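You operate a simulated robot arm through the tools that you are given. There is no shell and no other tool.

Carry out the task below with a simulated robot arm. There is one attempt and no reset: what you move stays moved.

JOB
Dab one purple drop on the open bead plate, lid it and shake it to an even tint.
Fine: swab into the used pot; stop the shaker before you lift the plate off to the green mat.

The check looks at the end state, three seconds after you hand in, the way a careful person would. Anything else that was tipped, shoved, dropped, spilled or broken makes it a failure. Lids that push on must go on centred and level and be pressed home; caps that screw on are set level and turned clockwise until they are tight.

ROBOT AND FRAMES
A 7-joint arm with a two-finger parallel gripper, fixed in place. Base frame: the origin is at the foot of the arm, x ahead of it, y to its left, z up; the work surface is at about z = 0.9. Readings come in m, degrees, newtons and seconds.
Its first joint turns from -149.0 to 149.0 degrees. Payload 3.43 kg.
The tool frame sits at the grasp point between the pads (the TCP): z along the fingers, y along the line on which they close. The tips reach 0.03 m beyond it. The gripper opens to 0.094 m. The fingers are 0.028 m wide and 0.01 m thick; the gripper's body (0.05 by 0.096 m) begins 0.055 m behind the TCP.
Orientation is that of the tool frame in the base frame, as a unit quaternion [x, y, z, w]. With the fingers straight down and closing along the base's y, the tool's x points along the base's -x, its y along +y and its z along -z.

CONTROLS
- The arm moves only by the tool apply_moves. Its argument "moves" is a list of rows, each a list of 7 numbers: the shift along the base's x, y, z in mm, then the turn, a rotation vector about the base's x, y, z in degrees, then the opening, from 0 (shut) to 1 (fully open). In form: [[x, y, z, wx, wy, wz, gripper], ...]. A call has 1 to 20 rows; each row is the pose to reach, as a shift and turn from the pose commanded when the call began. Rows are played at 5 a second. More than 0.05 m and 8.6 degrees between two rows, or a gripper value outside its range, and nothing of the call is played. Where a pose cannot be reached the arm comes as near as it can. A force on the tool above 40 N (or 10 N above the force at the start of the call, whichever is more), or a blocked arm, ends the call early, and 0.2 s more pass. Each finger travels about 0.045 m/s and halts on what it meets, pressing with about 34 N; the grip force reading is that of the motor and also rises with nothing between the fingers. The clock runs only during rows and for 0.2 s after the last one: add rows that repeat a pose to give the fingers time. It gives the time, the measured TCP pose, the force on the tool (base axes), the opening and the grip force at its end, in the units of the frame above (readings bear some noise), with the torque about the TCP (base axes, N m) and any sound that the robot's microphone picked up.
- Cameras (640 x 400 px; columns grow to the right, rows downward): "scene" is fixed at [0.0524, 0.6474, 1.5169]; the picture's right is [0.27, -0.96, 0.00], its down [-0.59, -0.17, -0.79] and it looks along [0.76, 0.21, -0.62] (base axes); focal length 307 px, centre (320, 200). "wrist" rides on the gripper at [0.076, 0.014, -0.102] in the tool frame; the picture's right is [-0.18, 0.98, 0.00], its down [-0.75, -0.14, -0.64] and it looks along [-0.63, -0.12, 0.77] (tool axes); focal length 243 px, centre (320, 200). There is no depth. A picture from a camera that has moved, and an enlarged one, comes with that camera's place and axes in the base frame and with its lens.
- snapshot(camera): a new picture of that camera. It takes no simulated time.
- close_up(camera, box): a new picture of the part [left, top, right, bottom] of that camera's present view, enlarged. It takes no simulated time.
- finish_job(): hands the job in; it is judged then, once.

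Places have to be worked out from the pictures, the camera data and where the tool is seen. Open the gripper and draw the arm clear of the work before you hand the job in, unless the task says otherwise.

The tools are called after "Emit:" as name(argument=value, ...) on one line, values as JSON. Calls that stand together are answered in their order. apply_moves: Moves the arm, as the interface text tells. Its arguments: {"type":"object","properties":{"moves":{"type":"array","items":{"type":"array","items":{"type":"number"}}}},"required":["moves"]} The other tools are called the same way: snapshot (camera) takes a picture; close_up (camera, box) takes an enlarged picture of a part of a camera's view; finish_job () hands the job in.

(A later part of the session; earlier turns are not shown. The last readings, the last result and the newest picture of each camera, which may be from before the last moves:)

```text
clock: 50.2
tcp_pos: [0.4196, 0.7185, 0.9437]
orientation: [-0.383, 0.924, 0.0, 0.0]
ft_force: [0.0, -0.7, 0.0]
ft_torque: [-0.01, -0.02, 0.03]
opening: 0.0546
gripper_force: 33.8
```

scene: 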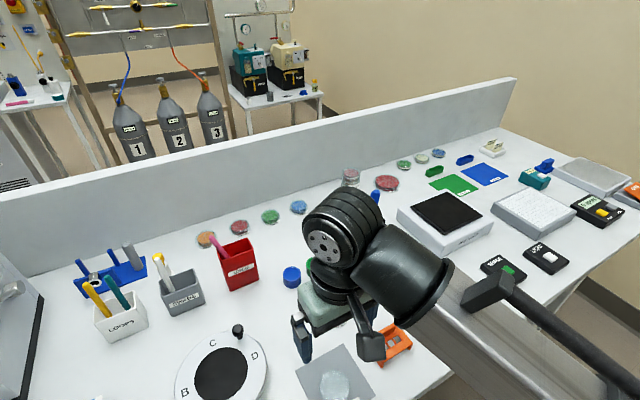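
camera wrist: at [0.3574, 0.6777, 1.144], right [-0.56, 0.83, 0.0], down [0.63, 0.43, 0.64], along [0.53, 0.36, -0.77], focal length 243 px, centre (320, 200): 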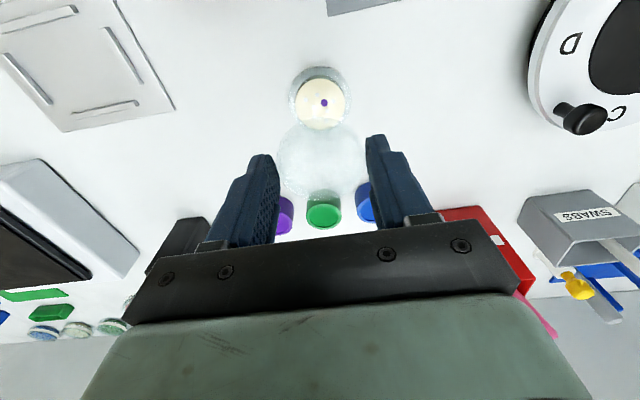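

Still no force at 0.9437. I continue 2 mm lower and look.

Emit:
apply_moves(moves=[[0, 0, -1, 0, 0, 0, 0.53], [0, 0, -2, 0, 0, 0, 0.53], [0, 0, -2, 0, 0, 0, 0.53]])

Emit:
close_up(camera="scene", box=[310, 280, 360, 330])

Emit:
close_up(camera="wrist", box=[280, 85, 360, 205])

```text
clock: 51.0
tcp_pos: [0.4194, 0.7188, 0.9433]
orientation: [-0.382, 0.924, 0.0, 0.001]
ft_force: [-0.9, 0.7, 11.4]
ft_torque: [0.08, 0.0, 0.01]
opening: 0.055
gripper_force: 33.8
```

```text
8.00 times, centred on (335, 305) of scene
camera zoom: at [0.0524, 0.6474, 1.5169], right [0.27, -0.96, 0.0], down [-0.59, -0.17, -0.79], along [0.76, 0.21, -0.62], focal length 2453 px, centre (200, -640)
```

zoom: 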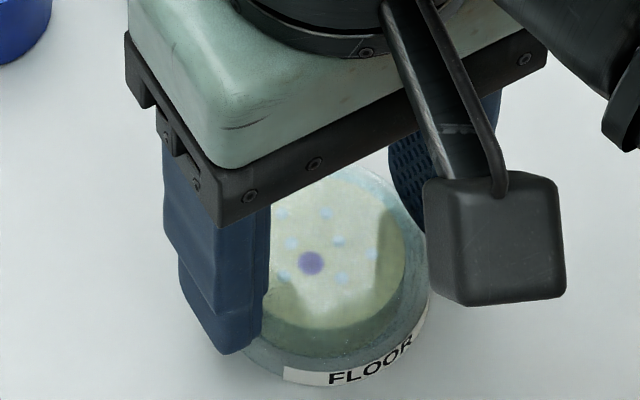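

```text
3.33 times, centred on (320, 145) of wrist
camera zoom: at [0.3552, 0.6755, 1.0457], right [-0.57, 0.82, 0.0], down [0.63, 0.43, 0.64], along [0.53, 0.36, -0.77], focal length 809 px, centre (320, 383)
```

zoom: 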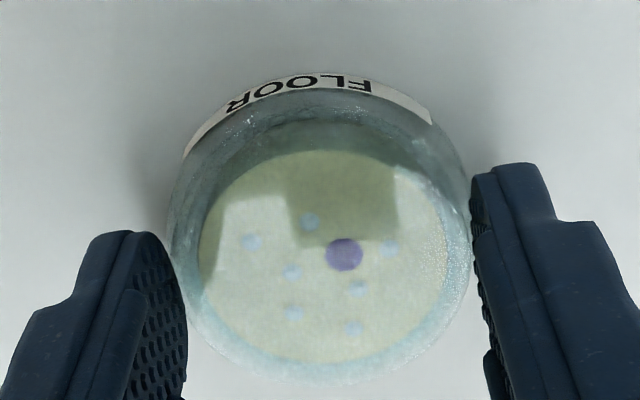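

Contact at 11 N, nearly centred torque, lid about level: it is sitting on its seat. I release, rise, and inspect.

Emit:
apply_moves(moves=[[0, 0, 1, 0, 0, 0, 0.56], [0, 0, 1, 0, 0, 0, 0.62], [0, 0, 1, 0, 0, 0, 0.7], [0, 0, 1, 0, 0, 0, 0.75], [0, 0, 20, 0, 0, 0, 0.75], [0, 0, 50, 0, 0, 0, 0.75], [0, 0, 50, 0, 0, 0, 0.75]])

Emit:
close_up(camera="scene", box=[300, 280, 370, 340])

Emit:
close_up(camera="wrist", box=[270, 60, 370, 160])

```text
clock: 52.6
tcp_pos: [0.4191, 0.719, 0.991]
orientation: [-0.382, 0.924, 0.001, 0.0]
ft_force: [0.2, 0.5, 0.1]
ft_torque: [0.0, -0.02, 0.0]
opening: 0.0708
gripper_force: 0.1
```

```text
6.67 times, centred on (335, 310) of scene
camera zoom: at [0.0524, 0.6474, 1.5169], right [0.27, -0.96, 0.0], down [-0.59, -0.17, -0.79], along [0.76, 0.21, -0.62], focal length 2044 px, centre (220, -533)
```

zoom: 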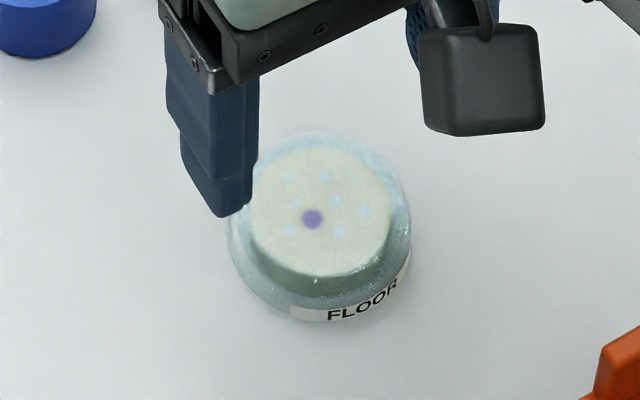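

```text
4.00 times, centred on (320, 110) of wrist
camera zoom: at [0.3555, 0.6754, 1.095], right [-0.56, 0.83, 0.0], down [0.63, 0.43, 0.64], along [0.53, 0.36, -0.77], focal length 970 px, centre (320, 560)
```

zoom: 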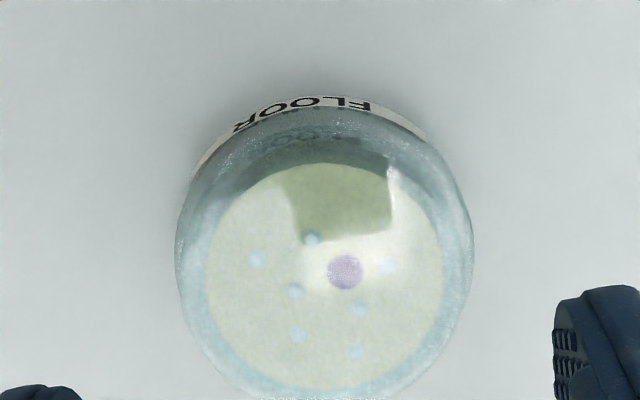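

The lid is on and looks level and concentric. Now I close the fingers, centre over the lid and come down to press it home.

Emit:
apply_moves(moves=[[2, 2, 5, 0, 0, 0, 0.5], [2, 2, 5, 0, 0, 0, 0.25], [2, 2, 5, 0, 0, 0, 0], [2, 2, 5, 0, 0, 0, 0], [2, 2, 5, 0, 0, 0, 0], [2, 2, 5, 0, 0, 0, 0], [2, 2, -15, 0, 0, 0, 0], [2, 2, -35, 0, 0, 0, 0], [2, 2, -41, 0, 0, 0, 0], [2, 2, -41, 0, 0, 0, 0]])

Emit:
snapshot(camera="wrist")

Emit:
close_up(camera="scene", box=[300, 270, 380, 340])

```text
clock: 54.8
tcp_pos: [0.4216, 0.7206, 0.9504]
orientation: [-0.383, 0.924, 0.0, 0.0]
ft_force: [-0.3, -0.1, -0.7]
ft_torque: [0.01, 0.03, -0.01]
opening: 0.0
gripper_force: 33.3
```

```text
taken
camera wrist: at [0.3574, 0.677, 1.0542], right [-0.56, 0.83, 0.0], down [0.63, 0.43, 0.64], along [0.53, 0.36, -0.77], focal length 243 px, centre (320, 200)
```

wrist: 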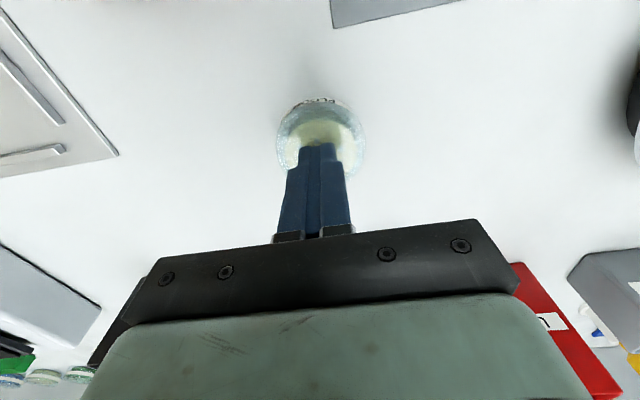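

```text
5.71 times, centred on (340, 305) of scene
camera zoom: at [0.0524, 0.6474, 1.5169], right [0.27, -0.96, 0.0], down [-0.59, -0.17, -0.79], along [0.76, 0.21, -0.62], focal length 1752 px, centre (206, -400)
```

zoom: 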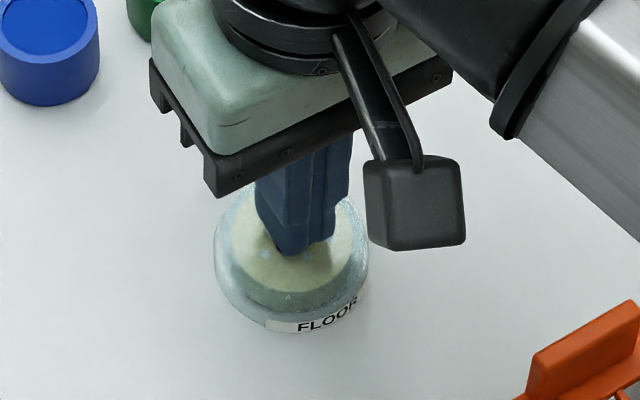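

Closed fingers are centred over the lid, no contact yet at 0.950. I step down to make contact.

Emit:
apply_moves(moves=[[0, 0, -1.5, 0, 0, 0, 0], [0, 0, -3, 0, 0, 0, 0], [0, 0, -3, 0, 0, 0, 0]])

```text
clock: 55.6
tcp_pos: [0.4207, 0.7206, 0.9494]
orientation: [-0.383, 0.924, 0.001, 0.001]
ft_force: [0.3, -0.7, 12.6]
ft_torque: [-0.01, 0.0, 0.02]
opening: 0.0
gripper_force: 32.9
```

Contact at 12.6 N with no side torque (lid top ≈ 0.919). I press further, watching for it to click home.

Emit:
apply_moves(moves=[[0, 0, -1, 0, 0, 0, 0], [0, 0, -2, 0, 0, 0, 0], [0, 0, -2, 0, 0, 0, 0]])

```text
clock: 56.4
tcp_pos: [0.4228, 0.7211, 0.9487]
orientation: [-0.382, 0.924, 0.001, 0.002]
ft_force: [-2.6, -3.1, 15.3]
ft_torque: [-0.14, 0.1, -0.04]
opening: 0.0
gripper_force: 33.1
stopped in row 3: the force on the tool passed its limit at 41 N (the readings are from after the stop); the commanded pose is now the measured one
```

The press reached 41 N before the safety stop. I lift off and inspect how the lid sits.

Emit:
apply_moves(moves=[[0, 0, 10, 0, 0, 0, 0], [0, 0, 40, 0, 0, 0, 0], [0, 0, 70, 0, 0, 0, 0.3], [0, 0, 90, 0, 0, 0, 0.6], [0, 0, 90, 0, 0, 0, 0.8], [0, 0, 90, 0, 0, 0, 0.8]])

Emit:
close_up(camera="scene", box=[300, 280, 370, 340])

Emit:
close_up(camera="wrist", box=[270, 60, 370, 160])

Emit:
close_up(camera="scene", box=[270, 195, 330, 225])

```text
clock: 57.8
tcp_pos: [0.4219, 0.7216, 1.0368]
orientation: [-0.383, 0.924, 0.0, 0.0]
ft_force: [0.1, 0.7, 0.0]
ft_torque: [-0.02, 0.01, 0.01]
opening: 0.0751
gripper_force: 0.0
```

```text
6.67 times, centred on (335, 310) of scene
camera zoom: at [0.0524, 0.6474, 1.5169], right [0.27, -0.96, 0.0], down [-0.59, -0.17, -0.79], along [0.76, 0.21, -0.62], focal length 2044 px, centre (220, -533)
```

zoom: 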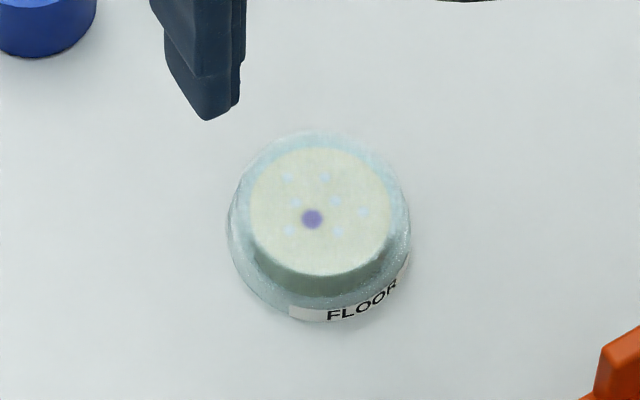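

```text
4.00 times, centred on (320, 110) of wrist
camera zoom: at [0.3578, 0.678, 1.1409], right [-0.56, 0.83, 0.0], down [0.63, 0.43, 0.64], along [0.53, 0.36, -0.77], focal length 970 px, centre (320, 560)
```

zoom: 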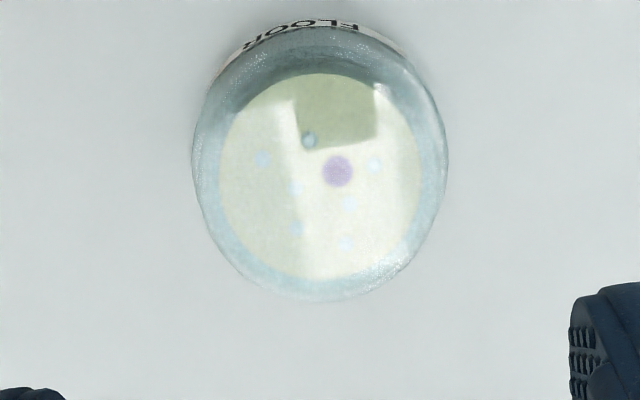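

```text
10.67 times, centred on (300, 210) of scene
camera zoom: at [0.0524, 0.6474, 1.5169], right [0.27, -0.96, 0.0], down [-0.59, -0.17, -0.79], along [0.76, 0.21, -0.62], focal length 3271 px, centre (533, 93)
```

zoom: 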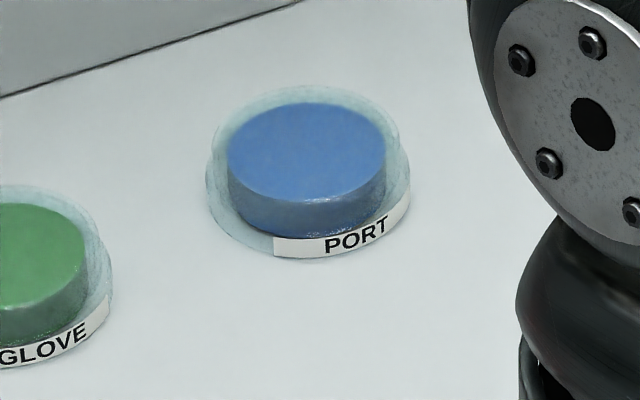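

The lid looks level and at the same height as the closed PORT plate. I zoom tighter to compare the lid/base gap between the two.

Emit:
close_up(camera="scene", box=[316, 292, 354, 332])

Emit:
close_up(camera="scene", box=[286, 198, 314, 222])

Emit:
close_up(camera="scene", box=[255, 206, 285, 228])

```text
10.00 times, centred on (335, 312) of scene
camera zoom: at [0.0524, 0.6474, 1.5169], right [0.27, -0.96, 0.0], down [-0.59, -0.17, -0.79], along [0.76, 0.21, -0.62], focal length 3067 px, centre (170, -920)
```

zoom: 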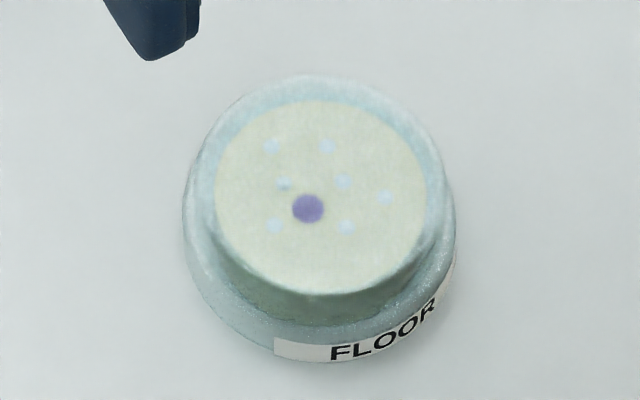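

```text
16.00 times, centred on (300, 210) of scene
camera zoom: at [0.0524, 0.6474, 1.5169], right [0.27, -0.96, 0.0], down [-0.59, -0.17, -0.79], along [0.76, 0.21, -0.62], focal length 4906 px, centre (640, 40)
```

zoom: 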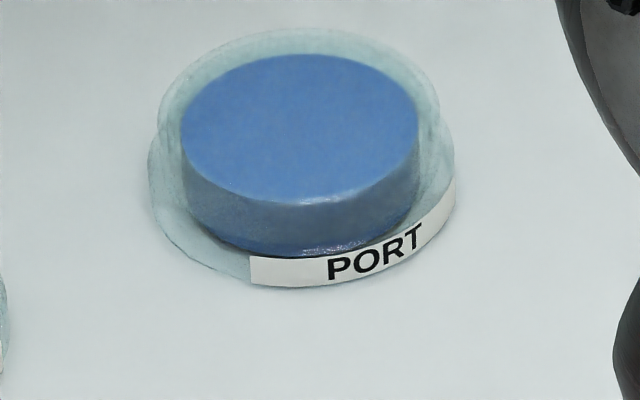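

```text
16.00 times, centred on (270, 217) of scene
camera zoom: at [0.0524, 0.6474, 1.5169], right [0.27, -0.96, 0.0], down [-0.59, -0.17, -0.79], along [0.76, 0.21, -0.62], focal length 4906 px, centre (1120, -72)
```

zoom: 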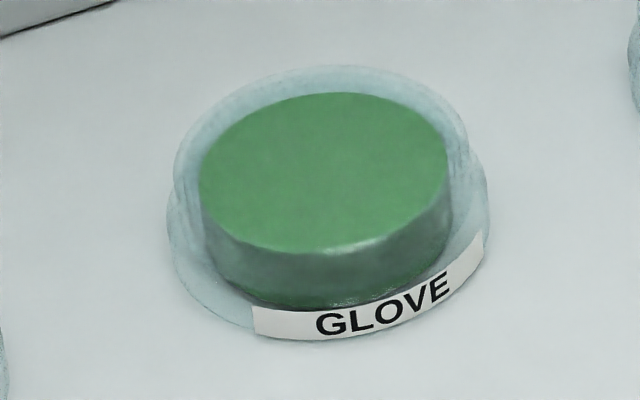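

The lid sits at the same height and as level as on the closed plates. Before moving the plate I survey the shaker, SHAKE button and green mat from above.

Emit:
apply_moves(moves=[[0, 0, 40, 0, 0, 0, 0.8], [30, -27, 80, 0, 0, -2, 0.8], [63, -58, 113, 0, 0, -4, 0.8], [97, -89, 113, 0, 0, -6, 0.8], [131, -120, 113, 0, 0, -8, 0.8], [165, -151, 113, 0, 0, -10, 0.8], [199, -182, 113, 0, 0, -12, 0.8], [232, -212, 113, 0, 0, -14, 0.8], [265, -242, 113, 0, 0, -15, 0.8], [298, -272, 113, 0, 0, -15, 0.8], [298, -272, 113, 0, 0, -15, 0.8]])

Emit:
snapshot(camera="wrist")

Emit:
snapshot(camera="scene")

```text
refused: row 2 steps farther than a row can; nothing moved
```

```text
taken
camera wrist: at [0.3578, 0.678, 1.1409], right [-0.56, 0.83, 0.0], down [0.63, 0.43, 0.64], along [0.53, 0.36, -0.77], focal length 243 px, centre (320, 200)
```

wrist: 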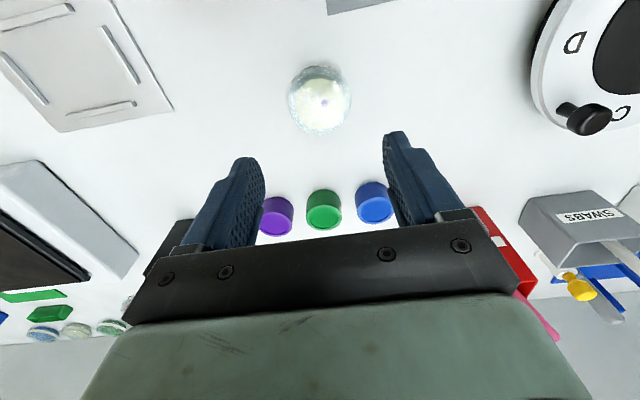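

```text
taken
```

scene: 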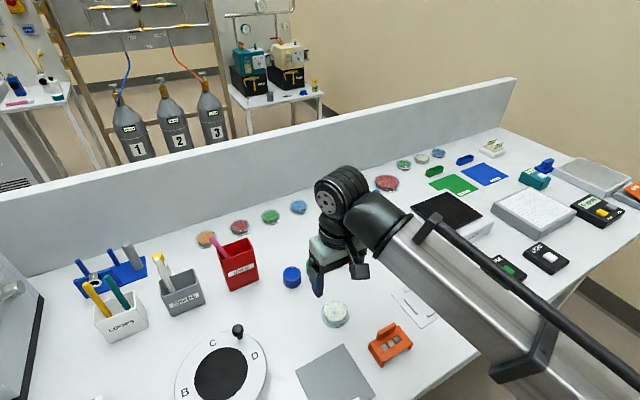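

One row was too long a step, so nothing moved; I resend it with smaller steps.

Emit:
apply_moves(moves=[[0, 0, 40, 0, 0, 0, 0.8], [15, -14, 80, 0, 0, -2, 0.8], [42, -38, 113, 0, 0, -4, 0.8], [75, -68, 113, 0, 0, -6, 0.8], [108, -98, 113, 0, 0, -8, 0.8], [141, -128, 113, 0, 0, -10, 0.8], [174, -158, 113, 0, 0, -12, 0.8], [207, -188, 113, 0, 0, -14, 0.8], [240, -218, 113, 0, 0, -15, 0.8], [270, -246, 113, 0, 0, -15, 0.8], [298, -272, 113, 0, 0, -15, 0.8], [298, -272, 113, 0, 0, -15, 0.8]])

Emit:
snapshot(camera="wrist")

Emit:
snapshot(camera="scene")

```text
clock: 60.4
tcp_pos: [0.7199, 0.4483, 1.1494]
orientation: [-0.259, 0.966, 0.0, 0.001]
ft_force: [0.1, 0.2, -0.8]
ft_torque: [0.04, 0.03, 0.0]
opening: 0.075
gripper_force: 0.0
```

```text
taken
camera wrist: at [0.6472, 0.4232, 1.253], right [-0.33, 0.94, 0.0], down [0.72, 0.25, 0.64], along [0.61, 0.21, -0.77], focal length 243 px, centre (320, 200)
```

wrist: 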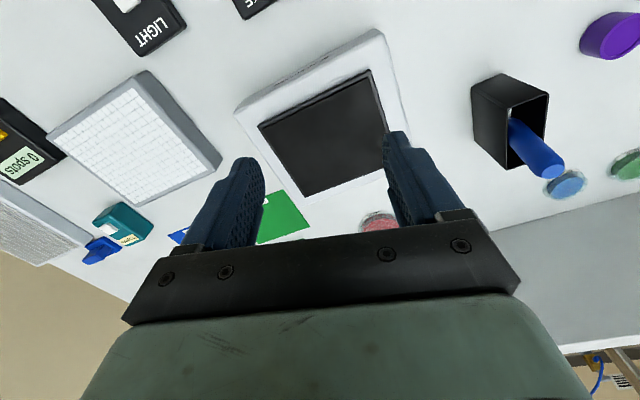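

```text
taken
```

scene: 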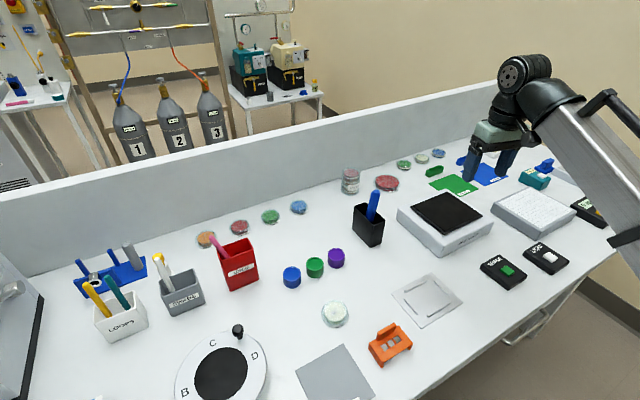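

Clear view of the shaker platform. I zoom in to get platform, mat and button coordinates.

Emit:
close_up(camera="wrist", box=[200, 20, 440, 250])

Emit:
close_up(camera="scene", box=[390, 160, 510, 260])

Emit:
close_up(camera="scene", box=[470, 230, 590, 310])

```text
1.74 times, centred on (320, 135) of wrist
camera zoom: at [0.6472, 0.4232, 1.253], right [-0.33, 0.94, 0.0], down [0.72, 0.25, 0.64], along [0.61, 0.21, -0.77], focal length 422 px, centre (320, 313)
```

zoom: 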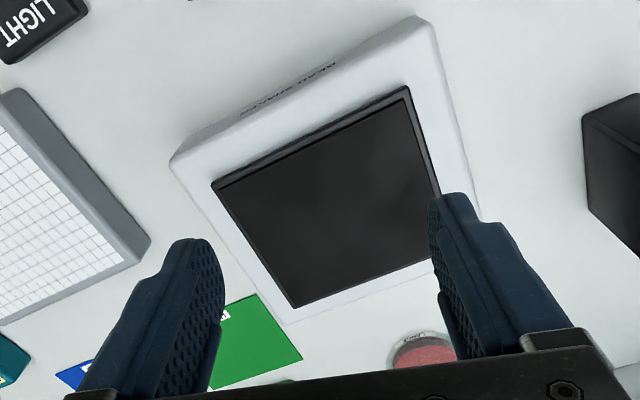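

```text
4.00 times, centred on (450, 210) of scene
camera zoom: at [0.0524, 0.6474, 1.5169], right [0.27, -0.96, 0.0], down [-0.59, -0.17, -0.79], along [0.76, 0.21, -0.62], focal length 1227 px, centre (-200, 160)
```

zoom: 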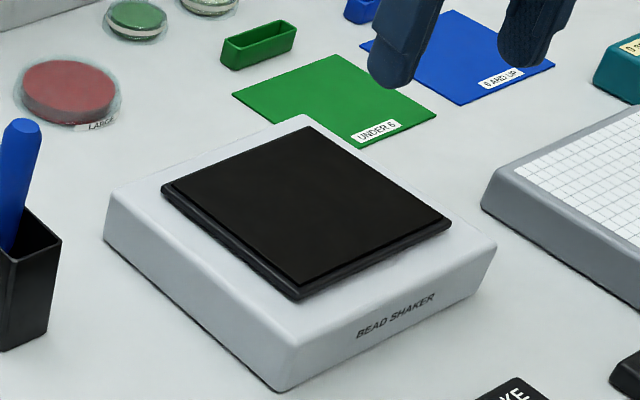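

```text
5.00 times, centred on (530, 270) of scene
camera zoom: at [0.0524, 0.6474, 1.5169], right [0.27, -0.96, 0.0], down [-0.59, -0.17, -0.79], along [0.76, 0.21, -0.62], focal length 1533 px, centre (-730, -150)
```

zoom: 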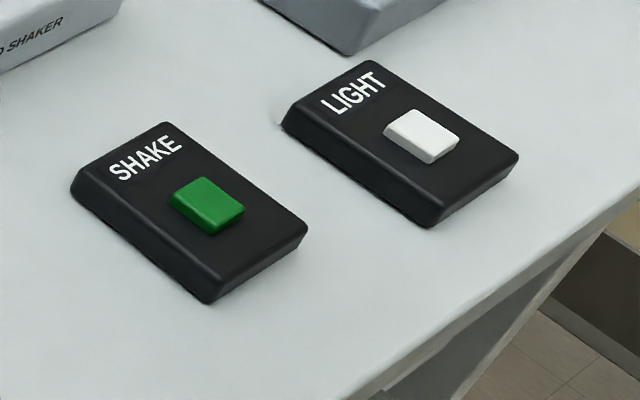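

Platform top ≈ 0.960 m centred at (0.783, 0.487); green mat centre ≈ (1.008, 0.440), ~1.10 m out, so the last placement needs an outward tilt – and with the camera below the hand it would foul the shaker. I test whether the wrist can be flipped 180° (camera on top) here in free air.

Emit:
apply_moves(moves=[[0, 0, 0, 0, 0, -8, 0.8], [0, 0, 0, 0, 0, -16, 0.8], [0, 0, 0, 0, 0, -24, 0.8], [0, 0, 0, 0, 0, -32, 0.8], [0, 0, 0, 0, 0, -40, 0.8], [0, 0, 0, 0, 0, -48, 0.8], [0, 0, 0, 0, 0, -56, 0.8], [0, 0, 0, 0, 0, -64, 0.8], [0, 0, 0, 0, 0, -72, 0.8], [0, 0, 0, 0, 0, -80, 0.8], [0, 0, 0, 0, 0, -88, 0.8], [0, 0, 0, 0, 0, -90, 0.8], [0, 0, 0, 0, 0, -90, 0.8]])

```text
clock: 63.2
tcp_pos: [0.7201, 0.449, 1.1504]
orientation: [0.5, 0.866, -0.001, 0.0]
ft_force: [-0.1, 0.3, 0.2]
ft_torque: [-0.01, -0.03, 0.03]
opening: 0.0753
gripper_force: 0.0
```

The first 90° works; I continue another 90°.

Emit:
apply_moves(moves=[[0, 0, 0, 0, 0, -8, 0.8], [0, 0, 0, 0, 0, -16, 0.8], [0, 0, 0, 0, 0, -24, 0.8], [0, 0, 0, 0, 0, -32, 0.8], [0, 0, 0, 0, 0, -40, 0.8], [0, 0, 0, 0, 0, -48, 0.8], [0, 0, 0, 0, 0, -56, 0.8], [0, 0, 0, 0, 0, -64, 0.8], [0, 0, 0, 0, 0, -72, 0.8], [0, 0, 0, 0, 0, -80, 0.8], [0, 0, 0, 0, 0, -88, 0.8], [0, 0, 0, 0, 0, -92, 0.8], [0, 0, 0, 0, 0, -92, 0.8]])

Emit:
snapshot(camera="wrist")

Emit:
snapshot(camera="scene")

```text
clock: 66.0
tcp_pos: [0.7252, 0.4408, 1.1492]
orientation: [0.938, 0.348, -0.001, 0.001]
ft_force: [0.0, -0.2, -0.3]
ft_torque: [0.02, 0.03, 0.02]
opening: 0.0752
gripper_force: 0.1
out of reach, approached as far as the arm can: row 10, 11, 12, 13
```

```text
taken
camera wrist: at [0.7921, 0.4813, 1.2536], right [0.5, -0.87, 0.0], down [-0.66, -0.38, 0.64], along [-0.56, -0.32, -0.77], focal length 243 px, centre (320, 200)
```

wrist: 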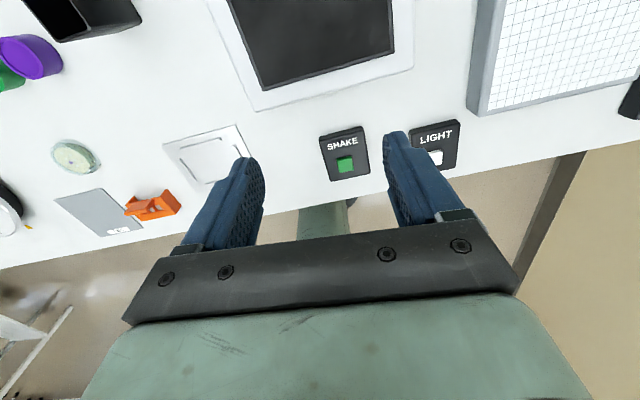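

```text
taken
```

scene: 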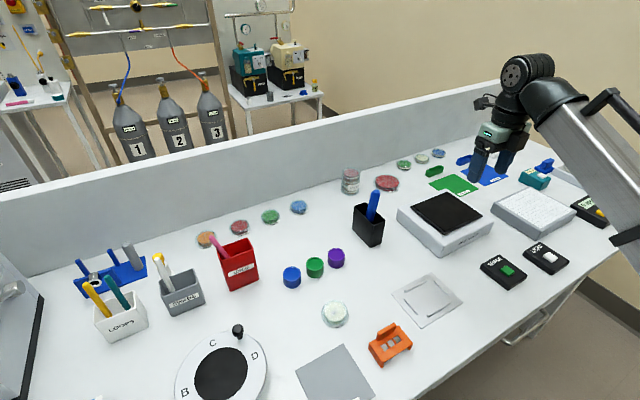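

The flip stops ~9° short (yaw −139°), which is still fine: the tilt then points ~10° off radial with the camera on top. I move outward and yaw slightly to set the tilt direction to ~35°, then test reach over the mat.

Emit:
apply_moves(moves=[[40, -3, 0, 0, 0, 0, 0.8], [80, -6, 0, 0, 0, -2, 0.8], [120, -9, -20, 0, 0, -4, 0.8], [155, -11, -40, 0, 0, -5.7, 0.8], [155, -11, -40, 0, 0, -5.7, 0.8]])

```text
clock: 67.2
tcp_pos: [0.8803, 0.4305, 1.1098]
orientation: [0.954, 0.301, 0.0, 0.001]
ft_force: [0.2, 0.0, 0.0]
ft_torque: [0.0, 0.0, 0.0]
opening: 0.0754
gripper_force: 0.1
```

Orientation is as wanted (yaw −145°). I now tilt 45° outward and move over the intended drop spot at a safe height.

Emit:
apply_moves(moves=[[10, 0, 0, 4.3, -6.14, 0, 0.8], [25, 0, -10, 8.6, -12.28, 0, 0.8], [45, 0, -25, 12.9, -18.43, 0, 0.8], [60, 0, -40, 17.2, -24.57, 0, 0.8], [80, 0, -60, 21.5, -30.7, 0, 0.8], [95, 0, -80, 25.81, -36.86, 0, 0.8], [95, 0, -80, 25.81, -36.86, 0, 0.8]])

Emit:
snapshot(camera="wrist")

Emit:
snapshot(camera="scene")

```text
clock: 68.8
tcp_pos: [0.975, 0.4306, 1.031]
orientation: [0.881, 0.278, 0.365, -0.114]
ft_force: [0.4, -0.3, 0.3]
ft_torque: [-0.01, 0.01, -0.01]
opening: 0.0752
gripper_force: 0.0
```

```text
taken
camera wrist: at [0.9684, 0.4089, 1.1569], right [0.46, -0.88, -0.13], down [-0.89, -0.45, -0.08], along [0.01, 0.15, -0.99], focal length 243 px, centre (320, 200)
```

wrist: 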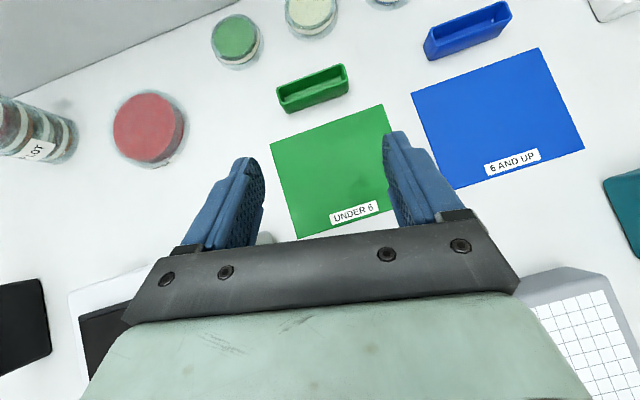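

```text
taken
```

scene: 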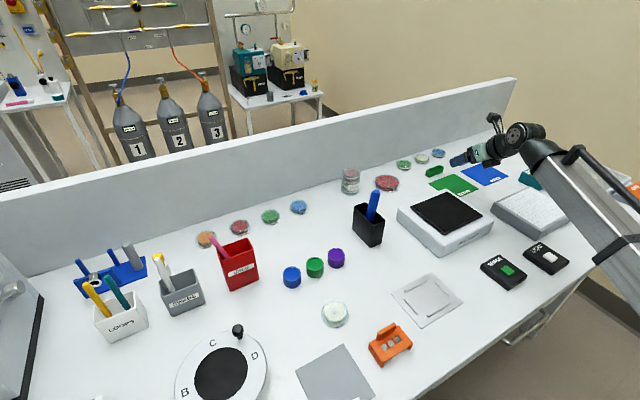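

The flipped, tilted pose works and the camera looks straight down at the mat (centre ≈ (1.007, 0.4425)). I test lowering here to near placement height, empty-handed.

Emit:
apply_moves(moves=[[8, 2, -25, 0, 0, 0, 0.8], [16, 5, -50, 0, 0, 0, 0.8], [16, 5, -70, 0, 0, 0, 0.8], [16, 5, -81, 0, 0, 0, 0.8], [16, 5, -81, 0, 0, 0, 0.8]])

Emit:
snapshot(camera="wrist")

Emit:
close_up(camera="scene", box=[400, 90, 600, 230])

```text
clock: 70.0
tcp_pos: [0.9897, 0.4357, 0.9493]
orientation: [0.882, 0.277, 0.364, -0.114]
ft_force: [0.2, 0.1, 0.5]
ft_torque: [0.01, 0.02, 0.02]
opening: 0.0751
gripper_force: 0.0
```

```text
taken
camera wrist: at [0.984, 0.4145, 1.0764], right [0.46, -0.88, -0.13], down [-0.89, -0.45, -0.08], along [0.01, 0.15, -0.99], focal length 243 px, centre (320, 200)
```

wrist: 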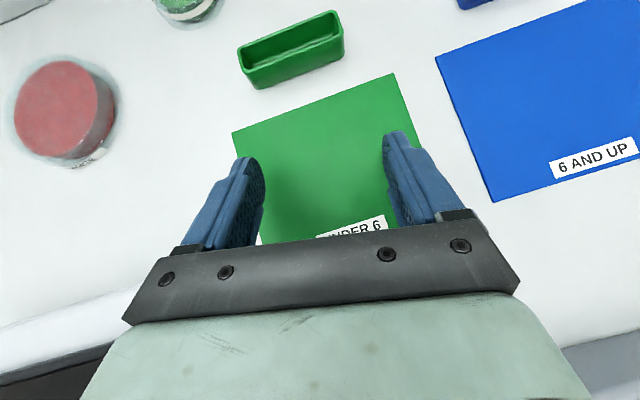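

```text
2.86 times, centred on (500, 160) of scene
camera zoom: at [0.0524, 0.6474, 1.5169], right [0.27, -0.96, 0.0], down [-0.59, -0.17, -0.79], along [0.76, 0.21, -0.62], focal length 876 px, centre (-194, 314)
```

zoom: 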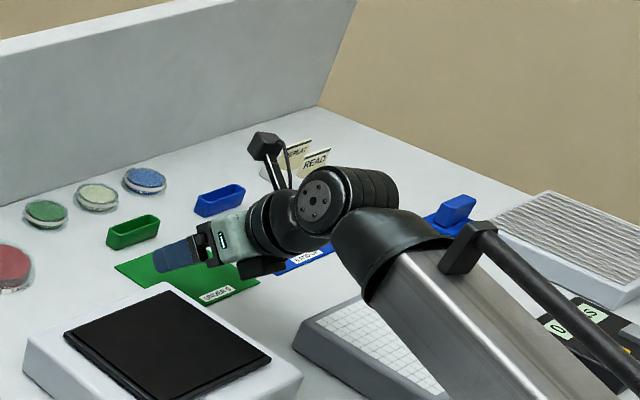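

Reachable at 0.949. I test the final 11 mm too so there is no surprise later.

Emit:
apply_moves(moves=[[0, 0, -6, 0, 0, 0, 0.8], [0, 0, -11, 0, 0, 0, 0.8], [0, 0, -11, 0, 0, 0, 0.8]])

```text
clock: 70.8
tcp_pos: [0.9902, 0.4357, 0.9376]
orientation: [0.882, 0.278, 0.364, -0.113]
ft_force: [-0.2, -0.2, -1.1]
ft_torque: [0.02, 0.02, 0.02]
opening: 0.0751
gripper_force: 0.0
```

All reachable without contact, so the final placement is feasible with this grip. Now I rise, untilt, and head back toward the lidded plate.

Emit:
apply_moves(moves=[[0, 0, 40, 0, 0, 0, 0.8], [0, 0, 85, 0, 0, 0, 0.8], [-20, 3, 120, -4.3, 6.14, 0, 0.8], [-50, 8, 150, -8.6, 12.28, 0, 0.8], [-85, 14, 170, -12.9, 18.43, 0, 0.8], [-125, 20, 180, -17.2, 24.57, 0, 0.8], [-165, 28, 185, -21.5, 30.7, 0, 0.8], [-205, 38, 185, -25.81, 36.86, 0, 0.8], [-240, 60, 185, -25.81, 36.86, 0, 0.8], [-240, 60, 185, -25.81, 36.86, 0, 0.8]])

```text
clock: 73.0
tcp_pos: [0.7784, 0.4547, 1.1256]
orientation: [0.942, 0.337, 0.0, 0.007]
ft_force: [-0.7, 0.5, -0.5]
ft_torque: [0.0, 0.01, 0.02]
opening: 0.0752
gripper_force: 0.0
out of reach, approached as far as the arm can: row 6, 7, 8, 9, 10
```

The yaw limit clipped that slightly, as expected. I rotate the yaw back by +45° while moving toward the plate.

Emit:
apply_moves(moves=[[0, 0, 0, 0, 0, 8, 0.8], [0, 0, 0, 0, 0, 16, 0.8], [-20, 15, 0, 0, 0, 24, 0.8], [-55, 41, 0, 0, 0, 32, 0.8], [-90, 67, 0, 0, 0, 38, 0.8], [-125, 93, 0, 0, 0, 42, 0.8], [-160, 119, 0, 0, 0, 45, 0.8], [-195, 145, 0, 0, 0, 45, 0.8], [-230, 171, 0, 0, 0, 45, 0.8], [-265, 197, 0, 0, 0, 45, 0.8], [-300, 223, 0, 0, 0, 45, 0.8], [-335, 249, 0, 0, 0, 45, 0.8], [-358, 266, 0, 0, 0, 45, 0.8], [-358, 266, -40, 0, 0, 45, 0.8], [-358, 266, -70, 0, 0, 45, 0.8], [-358, 266, -70, 0, 0, 45, 0.8]])

Emit:
snapshot(camera="wrist")

```text
clock: 76.4
tcp_pos: [0.4205, 0.7208, 1.0553]
orientation: [0.741, 0.672, 0.003, 0.007]
ft_force: [0.1, -0.5, 0.1]
ft_torque: [-0.02, -0.04, 0.03]
opening: 0.0751
gripper_force: 0.1
```

```text
taken
camera wrist: at [0.4412, 0.7963, 1.1572], right [0.96, -0.28, 0.01], down [-0.22, -0.73, 0.64], along [-0.17, -0.62, -0.77], focal length 243 px, centre (320, 200)
```

wrist: 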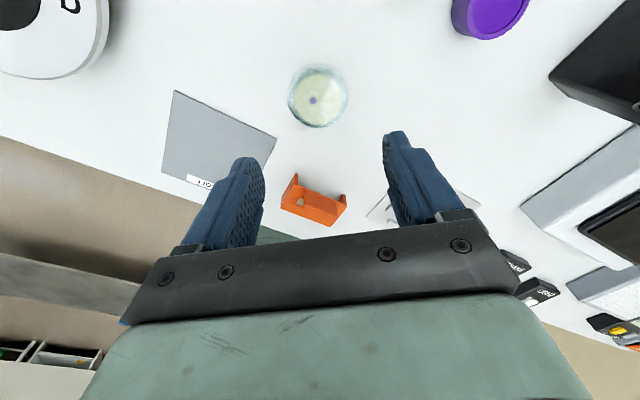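

I'm above the plate, yaw −96° with a ~0.9° residual tilt to remove. I zoom in to measure the plate centre from this side.

Emit:
apply_moves(moves=[[0, 0, 0, 0.37, 0.79, 0, 0.85], [0, 0, 0, 0.37, 0.79, 0, 0.85]])

Emit:
close_up(camera="wrist", box=[270, 50, 370, 140])

```text
clock: 77.0
tcp_pos: [0.422, 0.7209, 1.0548]
orientation: [0.74, 0.672, 0.0, 0.0]
ft_force: [0.2, -0.2, -0.1]
ft_torque: [0.03, -0.01, -0.01]
opening: 0.0801
gripper_force: 0.0
```

```text
4.44 times, centred on (320, 95) of wrist
camera zoom: at [0.4427, 0.7953, 1.1577], right [0.96, -0.28, 0.0], down [-0.21, -0.74, 0.64], along [-0.18, -0.62, -0.77], focal length 1078 px, centre (320, 667)
```

zoom: 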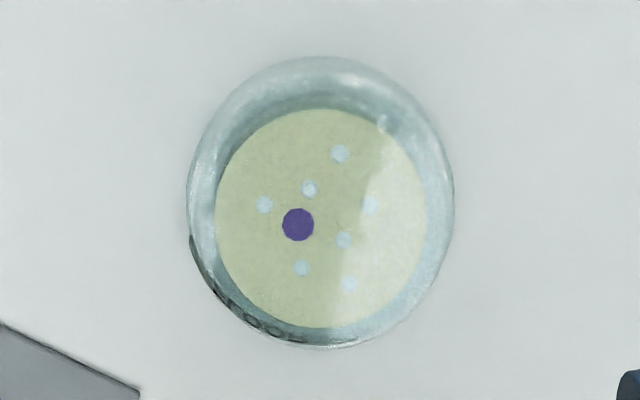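

The plate is centred under the gripper within 0.5 mm. I descend to 4 mm above the table and close on the base wall.

Emit:
apply_moves(moves=[[0, 0, -30, 0, 0, 0, 0.85], [0, 0, -65, 0, 0, 0, 0.85], [0, 0, -95, 0, 0, 0, 0.85], [0, 0, -112, 0, 0, 0, 0.85], [0, 0, -121, 0, 0, 0, 0.85], [0, 0, -121, 0, 0, 0, 0.85]])

Emit:
snapshot(camera="wrist")

Emit:
close_up(camera="scene", box=[290, 260, 390, 340])

```text
clock: 78.4
tcp_pos: [0.421, 0.7208, 0.9336]
orientation: [0.741, 0.672, 0.002, 0.0]
ft_force: [0.6, -0.6, 0.1]
ft_torque: [0.0, 0.03, 0.0]
opening: 0.0797
gripper_force: 0.0
```

```text
taken
camera wrist: at [0.4425, 0.7951, 1.0361], right [0.96, -0.28, 0.0], down [-0.21, -0.74, 0.64], along [-0.18, -0.62, -0.77], focal length 243 px, centre (320, 200)
```

wrist: 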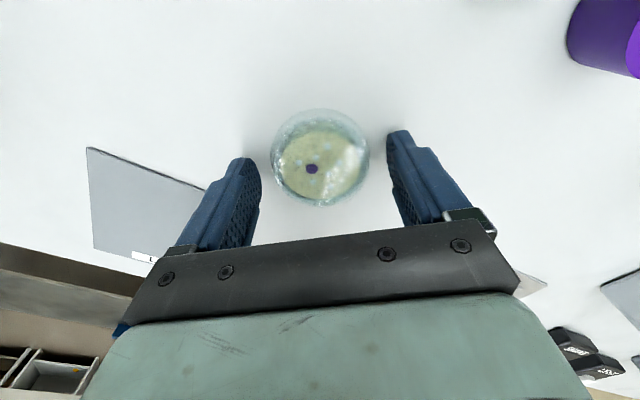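

```text
5.00 times, centred on (340, 300) of scene
camera zoom: at [0.0524, 0.6474, 1.5169], right [0.27, -0.96, 0.0], down [-0.59, -0.17, -0.79], along [0.76, 0.21, -0.62], focal length 1533 px, centre (220, -300)
```

zoom: 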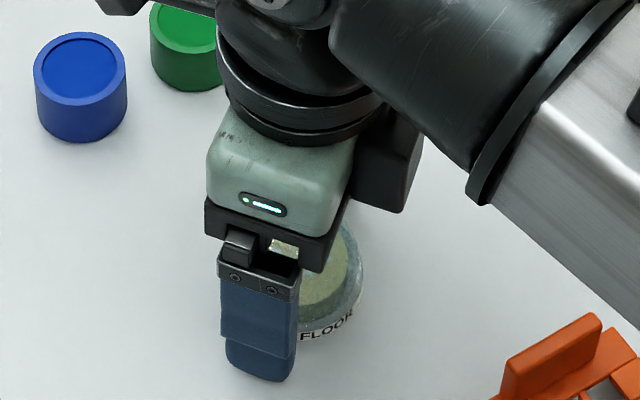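

Fingers straddle the plate. I close on it and read the width (60 mm = base wall, 55 mm would be the lid).

Emit:
apply_moves(moves=[[0, 0, 0, 0, 0, 0, 0.75], [0, 0, 0, 0, 0, 0, 0.66], [0, 0, 0, 0, 0, 0, 0.6], [0, 0, 0, 0, 0, 0, 0.58], [0, 0, 0, 0, 0, 0, 0.58], [0, 0, 0, 0, 0, 0, 0.58]])

Emit:
close_up(camera="wrist", box=[240, 90, 400, 230])

```text
clock: 79.8
tcp_pos: [0.4197, 0.7196, 0.9333]
orientation: [0.741, 0.672, -0.001, -0.001]
ft_force: [-0.1, 0.0, 0.5]
ft_torque: [0.01, -0.02, 0.02]
opening: 0.0581
gripper_force: 33.9
```

```text
2.86 times, centred on (320, 160) of wrist
camera zoom: at [0.4424, 0.7951, 1.0362], right [0.96, -0.28, 0.0], down [-0.21, -0.74, 0.64], along [-0.18, -0.62, -0.77], focal length 693 px, centre (320, 314)
```

zoom: 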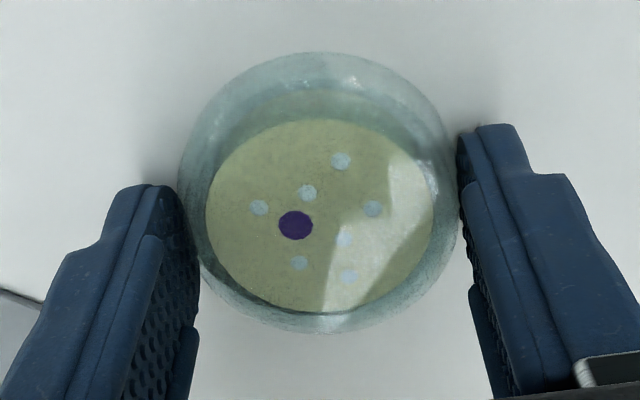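

Gripped at 58.1 mm, 34 N – the base wall. I lift gently and check the plate stays level and lidded.

Emit:
apply_moves(moves=[[0, 0, 3, 0, 0, 0, 0.58], [0, 0, 10, 0, 0, 0, 0.58], [0, 0, 30, 0, 0, 0, 0.58], [0, 0, 60, 0, 0, 0, 0.58], [0, 0, 100, 0, 0, 0, 0.58], [0, 0, 140, 0, 0, 0, 0.58], [0, 0, 165, 0, 0, 0, 0.58], [0, 0, 165, 0, 0, 0, 0.58]])

Emit:
close_up(camera="wrist", box=[240, 90, 400, 230])

Emit:
snapshot(camera="scene")

```text
clock: 81.6
tcp_pos: [0.4211, 0.7202, 1.0984]
orientation: [0.741, 0.672, 0.0, 0.0]
ft_force: [0.4, -0.3, -0.6]
ft_torque: [-0.02, -0.01, 0.0]
opening: 0.0581
gripper_force: 33.0
```

```text
2.86 times, centred on (320, 160) of wrist
camera zoom: at [0.4428, 0.7947, 1.2015], right [0.96, -0.28, 0.0], down [-0.21, -0.74, 0.64], along [-0.18, -0.62, -0.77], focal length 693 px, centre (320, 314)
```

zoom: 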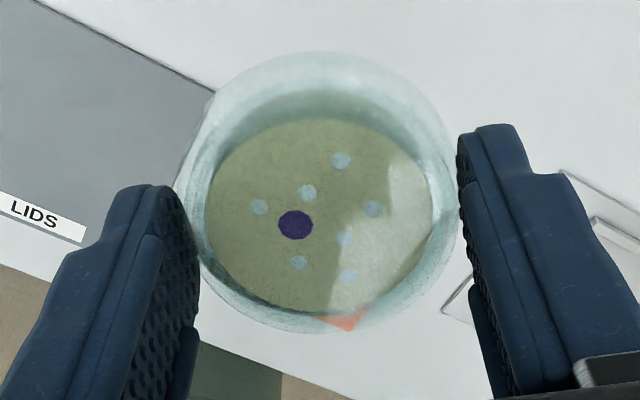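

```text
taken
```

scene: 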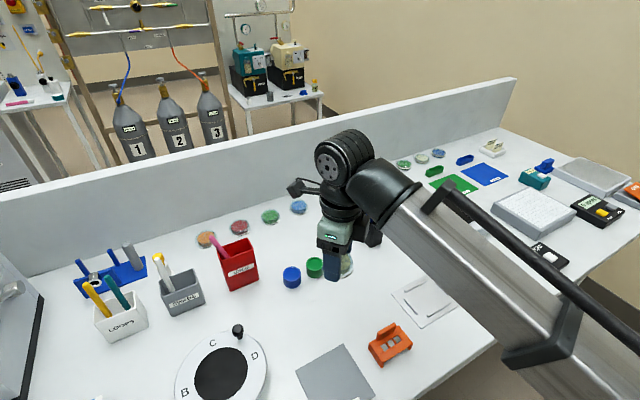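

Plate and lid are level in the grip. I carry it at height to above the shaker platform centre (0.783, 0.487).

Emit:
apply_moves(moves=[[36, -23, 0, 0, 0, 0, 0.58], [72, -47, 0, 0, 0, 0, 0.58], [108, -70, 0, 0, 0, 0, 0.58], [145, -94, 0, 0, 0, 0, 0.58], [181, -117, 0, 0, 0, 0, 0.58], [217, -140, 0, 0, 0, 0, 0.58], [253, -164, 0, 0, 0, 0, 0.58], [289, -187, 0, 0, 0, 0, 0.58], [325, -210, 0, 0, 0, 0, 0.58], [361, -234, 0, 0, 0, 0, 0.58], [361, -234, 0, 0, 0, 0, 0.58]])

Emit:
snapshot(camera="wrist")

Emit:
snapshot(camera="scene")

```text
clock: 84.0
tcp_pos: [0.7827, 0.4871, 1.0986]
orientation: [0.74, 0.672, 0.0, -0.001]
ft_force: [0.1, -0.5, -0.7]
ft_torque: [-0.02, 0.0, -0.01]
opening: 0.0582
gripper_force: 33.9
```

```text
taken
camera wrist: at [0.8044, 0.5609, 1.2016], right [0.96, -0.28, 0.0], down [-0.21, -0.74, 0.64], along [-0.18, -0.62, -0.77], focal length 243 px, centre (320, 200)
```

wrist: 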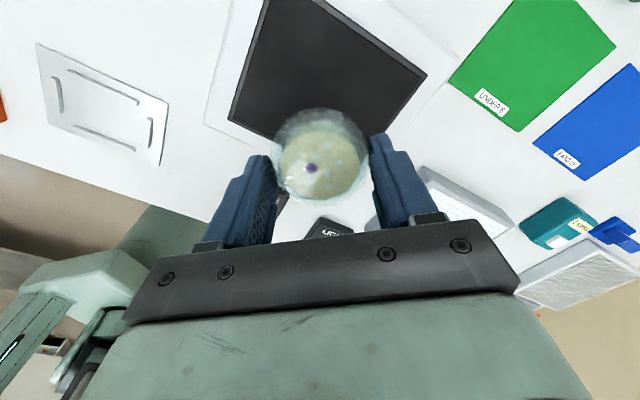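

```text
taken
```

scene: 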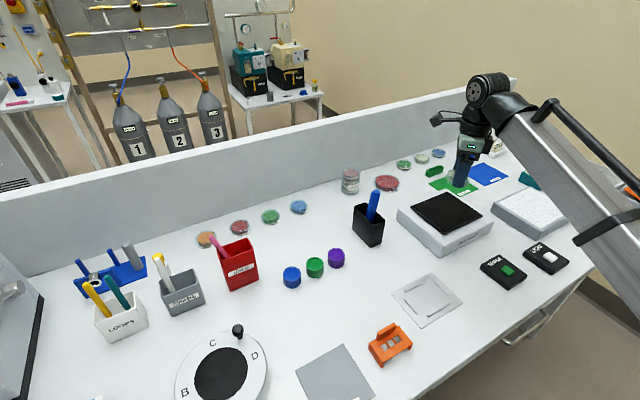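

The platform is right below. I lower until the plate is just above the platform, then feel for contact.

Emit:
apply_moves(moves=[[1, -1, -30, 0, 0, 0, 0.58], [1, -1, -60, 0, 0, 0, 0.58], [1, -1, -82, 0, 0, 0, 0.58], [1, -1, -94, 0, 0, 0, 0.58], [1, -1, -94, 0, 0, 0, 0.58]])

Emit:
close_up(camera="scene", box=[390, 150, 510, 250])

```text
clock: 85.2
tcp_pos: [0.7828, 0.4858, 1.0034]
orientation: [0.741, 0.672, 0.0, -0.001]
ft_force: [-0.6, 0.4, -0.9]
ft_torque: [0.0, 0.04, 0.02]
opening: 0.0584
gripper_force: 34.2
```

```text
4.00 times, centred on (450, 200) of scene
camera zoom: at [0.0524, 0.6474, 1.5169], right [0.27, -0.96, 0.0], down [-0.59, -0.17, -0.79], along [0.76, 0.21, -0.62], focal length 1227 px, centre (-200, 200)
```

zoom: 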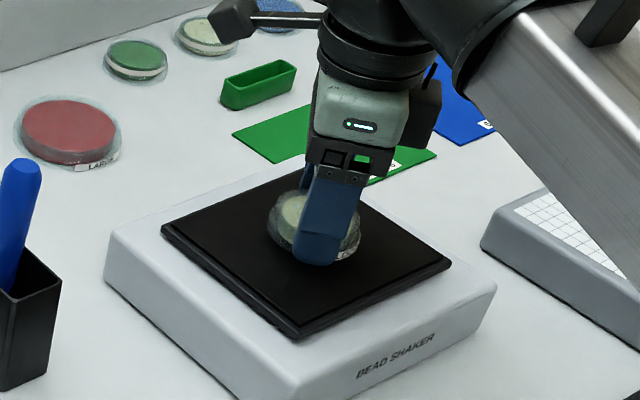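

Hovering just above the platform centre, no contact yet. I step down in 3 mm increments.

Emit:
apply_moves(moves=[[0, 0, -3, 0, 0, 0, 0.58], [0, 0, -6, 0, 0, 0, 0.58], [0, 0, -6, 0, 0, 0, 0.58]])

```text
clock: 86.0
tcp_pos: [0.7831, 0.485, 0.9985]
orientation: [0.741, 0.672, -0.001, 0.001]
ft_force: [0.0, -0.5, -0.6]
ft_torque: [0.01, 0.02, -0.01]
opening: 0.0583
gripper_force: 34.0
```

No contact at 0.9985; two more millimetres at a time.

Emit:
apply_moves(moves=[[0, 0, -1.5, 0, 0, 0, 0.58], [0, 0, -3, 0, 0, 0, 0.58], [0, 0, -3, 0, 0, 0, 0.58]])

```text
clock: 86.8
tcp_pos: [0.7837, 0.4838, 0.9954]
orientation: [0.741, 0.672, 0.001, 0.0]
ft_force: [2.2, 3.1, 25.4]
ft_torque: [0.06, -0.02, -0.02]
opening: 0.0582
gripper_force: 34.0
```

Contact with the platform (25 N). I ease up about 1 mm, then open the fingers and rise.

Emit:
apply_moves(moves=[[0, 0, 1, 0, 0, 0, 0.58], [0, 0, 1, 0, 0, 0, 0.62], [0, 0, 1, 0, 0, 0, 0.68], [0, 0, 1, 0, 0, 0, 0.76], [0, 0, 1, 0, 0, 0, 0.82], [0, 0, 1, 0, 0, 0, 0.82], [0, 0, 20, 0, 0, 0, 0.82], [0, 0, 50, 0, 0, 0, 0.82], [0, 0, 80, 0, 0, 0, 0.82], [0, 0, 80, 0, 0, 0, 0.82]])

Emit:
close_up(camera="wrist", box=[220, 40, 420, 180])

Emit:
close_up(camera="scene", box=[400, 170, 500, 250])

```text
clock: 89.0
tcp_pos: [0.7828, 0.4866, 1.0741]
orientation: [0.741, 0.672, -0.001, -0.001]
ft_force: [0.3, 0.8, -0.9]
ft_torque: [-0.01, 0.01, -0.01]
opening: 0.0769
gripper_force: 0.0
```

```text
2.86 times, centred on (320, 110) of wrist
camera zoom: at [0.8049, 0.5607, 1.1781], right [0.96, -0.28, 0.0], down [-0.21, -0.74, 0.64], along [-0.18, -0.62, -0.77], focal length 693 px, centre (320, 457)
```

zoom: 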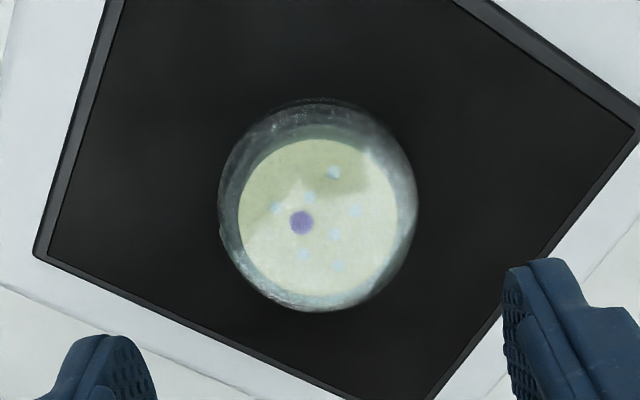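

```text
5.00 times, centred on (450, 210) of scene
camera zoom: at [0.0524, 0.6474, 1.5169], right [0.27, -0.96, 0.0], down [-0.59, -0.17, -0.79], along [0.76, 0.21, -0.62], focal length 1533 px, centre (-330, 150)
```

zoom: 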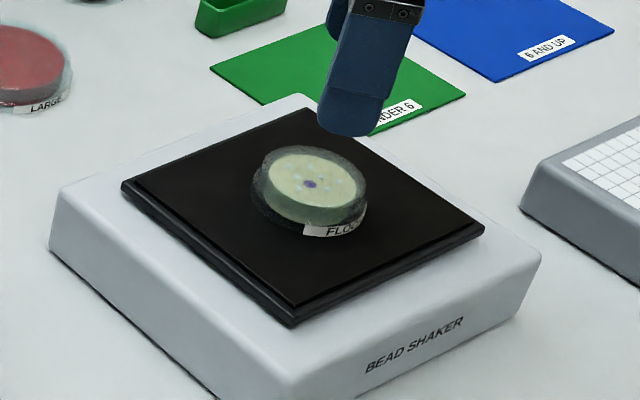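

The plate is centred on the platform. I zoom to verify the lid is still level and seated.

Emit:
close_up(camera="scene", box=[444, 193, 480, 222])

Emit:
close_up(camera="wrist", box=[280, 65, 360, 145])

```text
13.79 times, centred on (462, 208) of scene
camera zoom: at [0.0524, 0.6474, 1.5169], right [0.27, -0.96, 0.0], down [-0.59, -0.17, -0.79], along [0.76, 0.21, -0.62], focal length 4230 px, centre (-1639, 97)
```

zoom: 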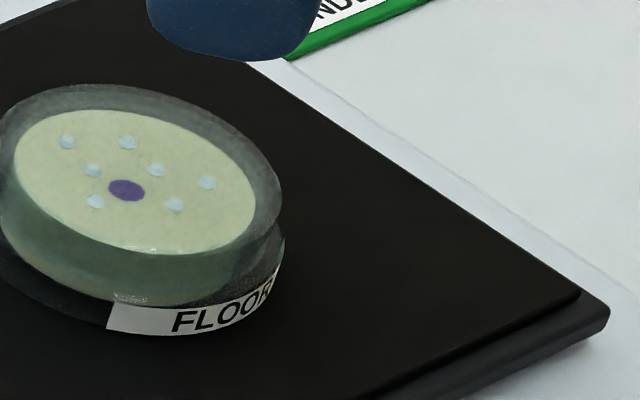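

```text
5.00 times, centred on (320, 105) of wrist
camera zoom: at [0.8049, 0.5607, 1.1781], right [0.96, -0.28, 0.0], down [-0.21, -0.74, 0.64], along [-0.18, -0.62, -0.77], focal length 1213 px, centre (320, 675)
```

zoom: 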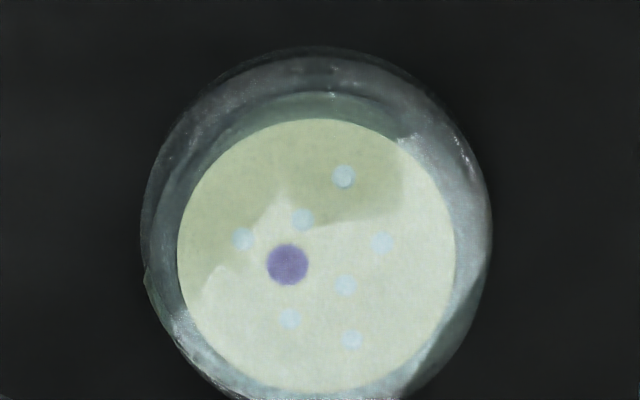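

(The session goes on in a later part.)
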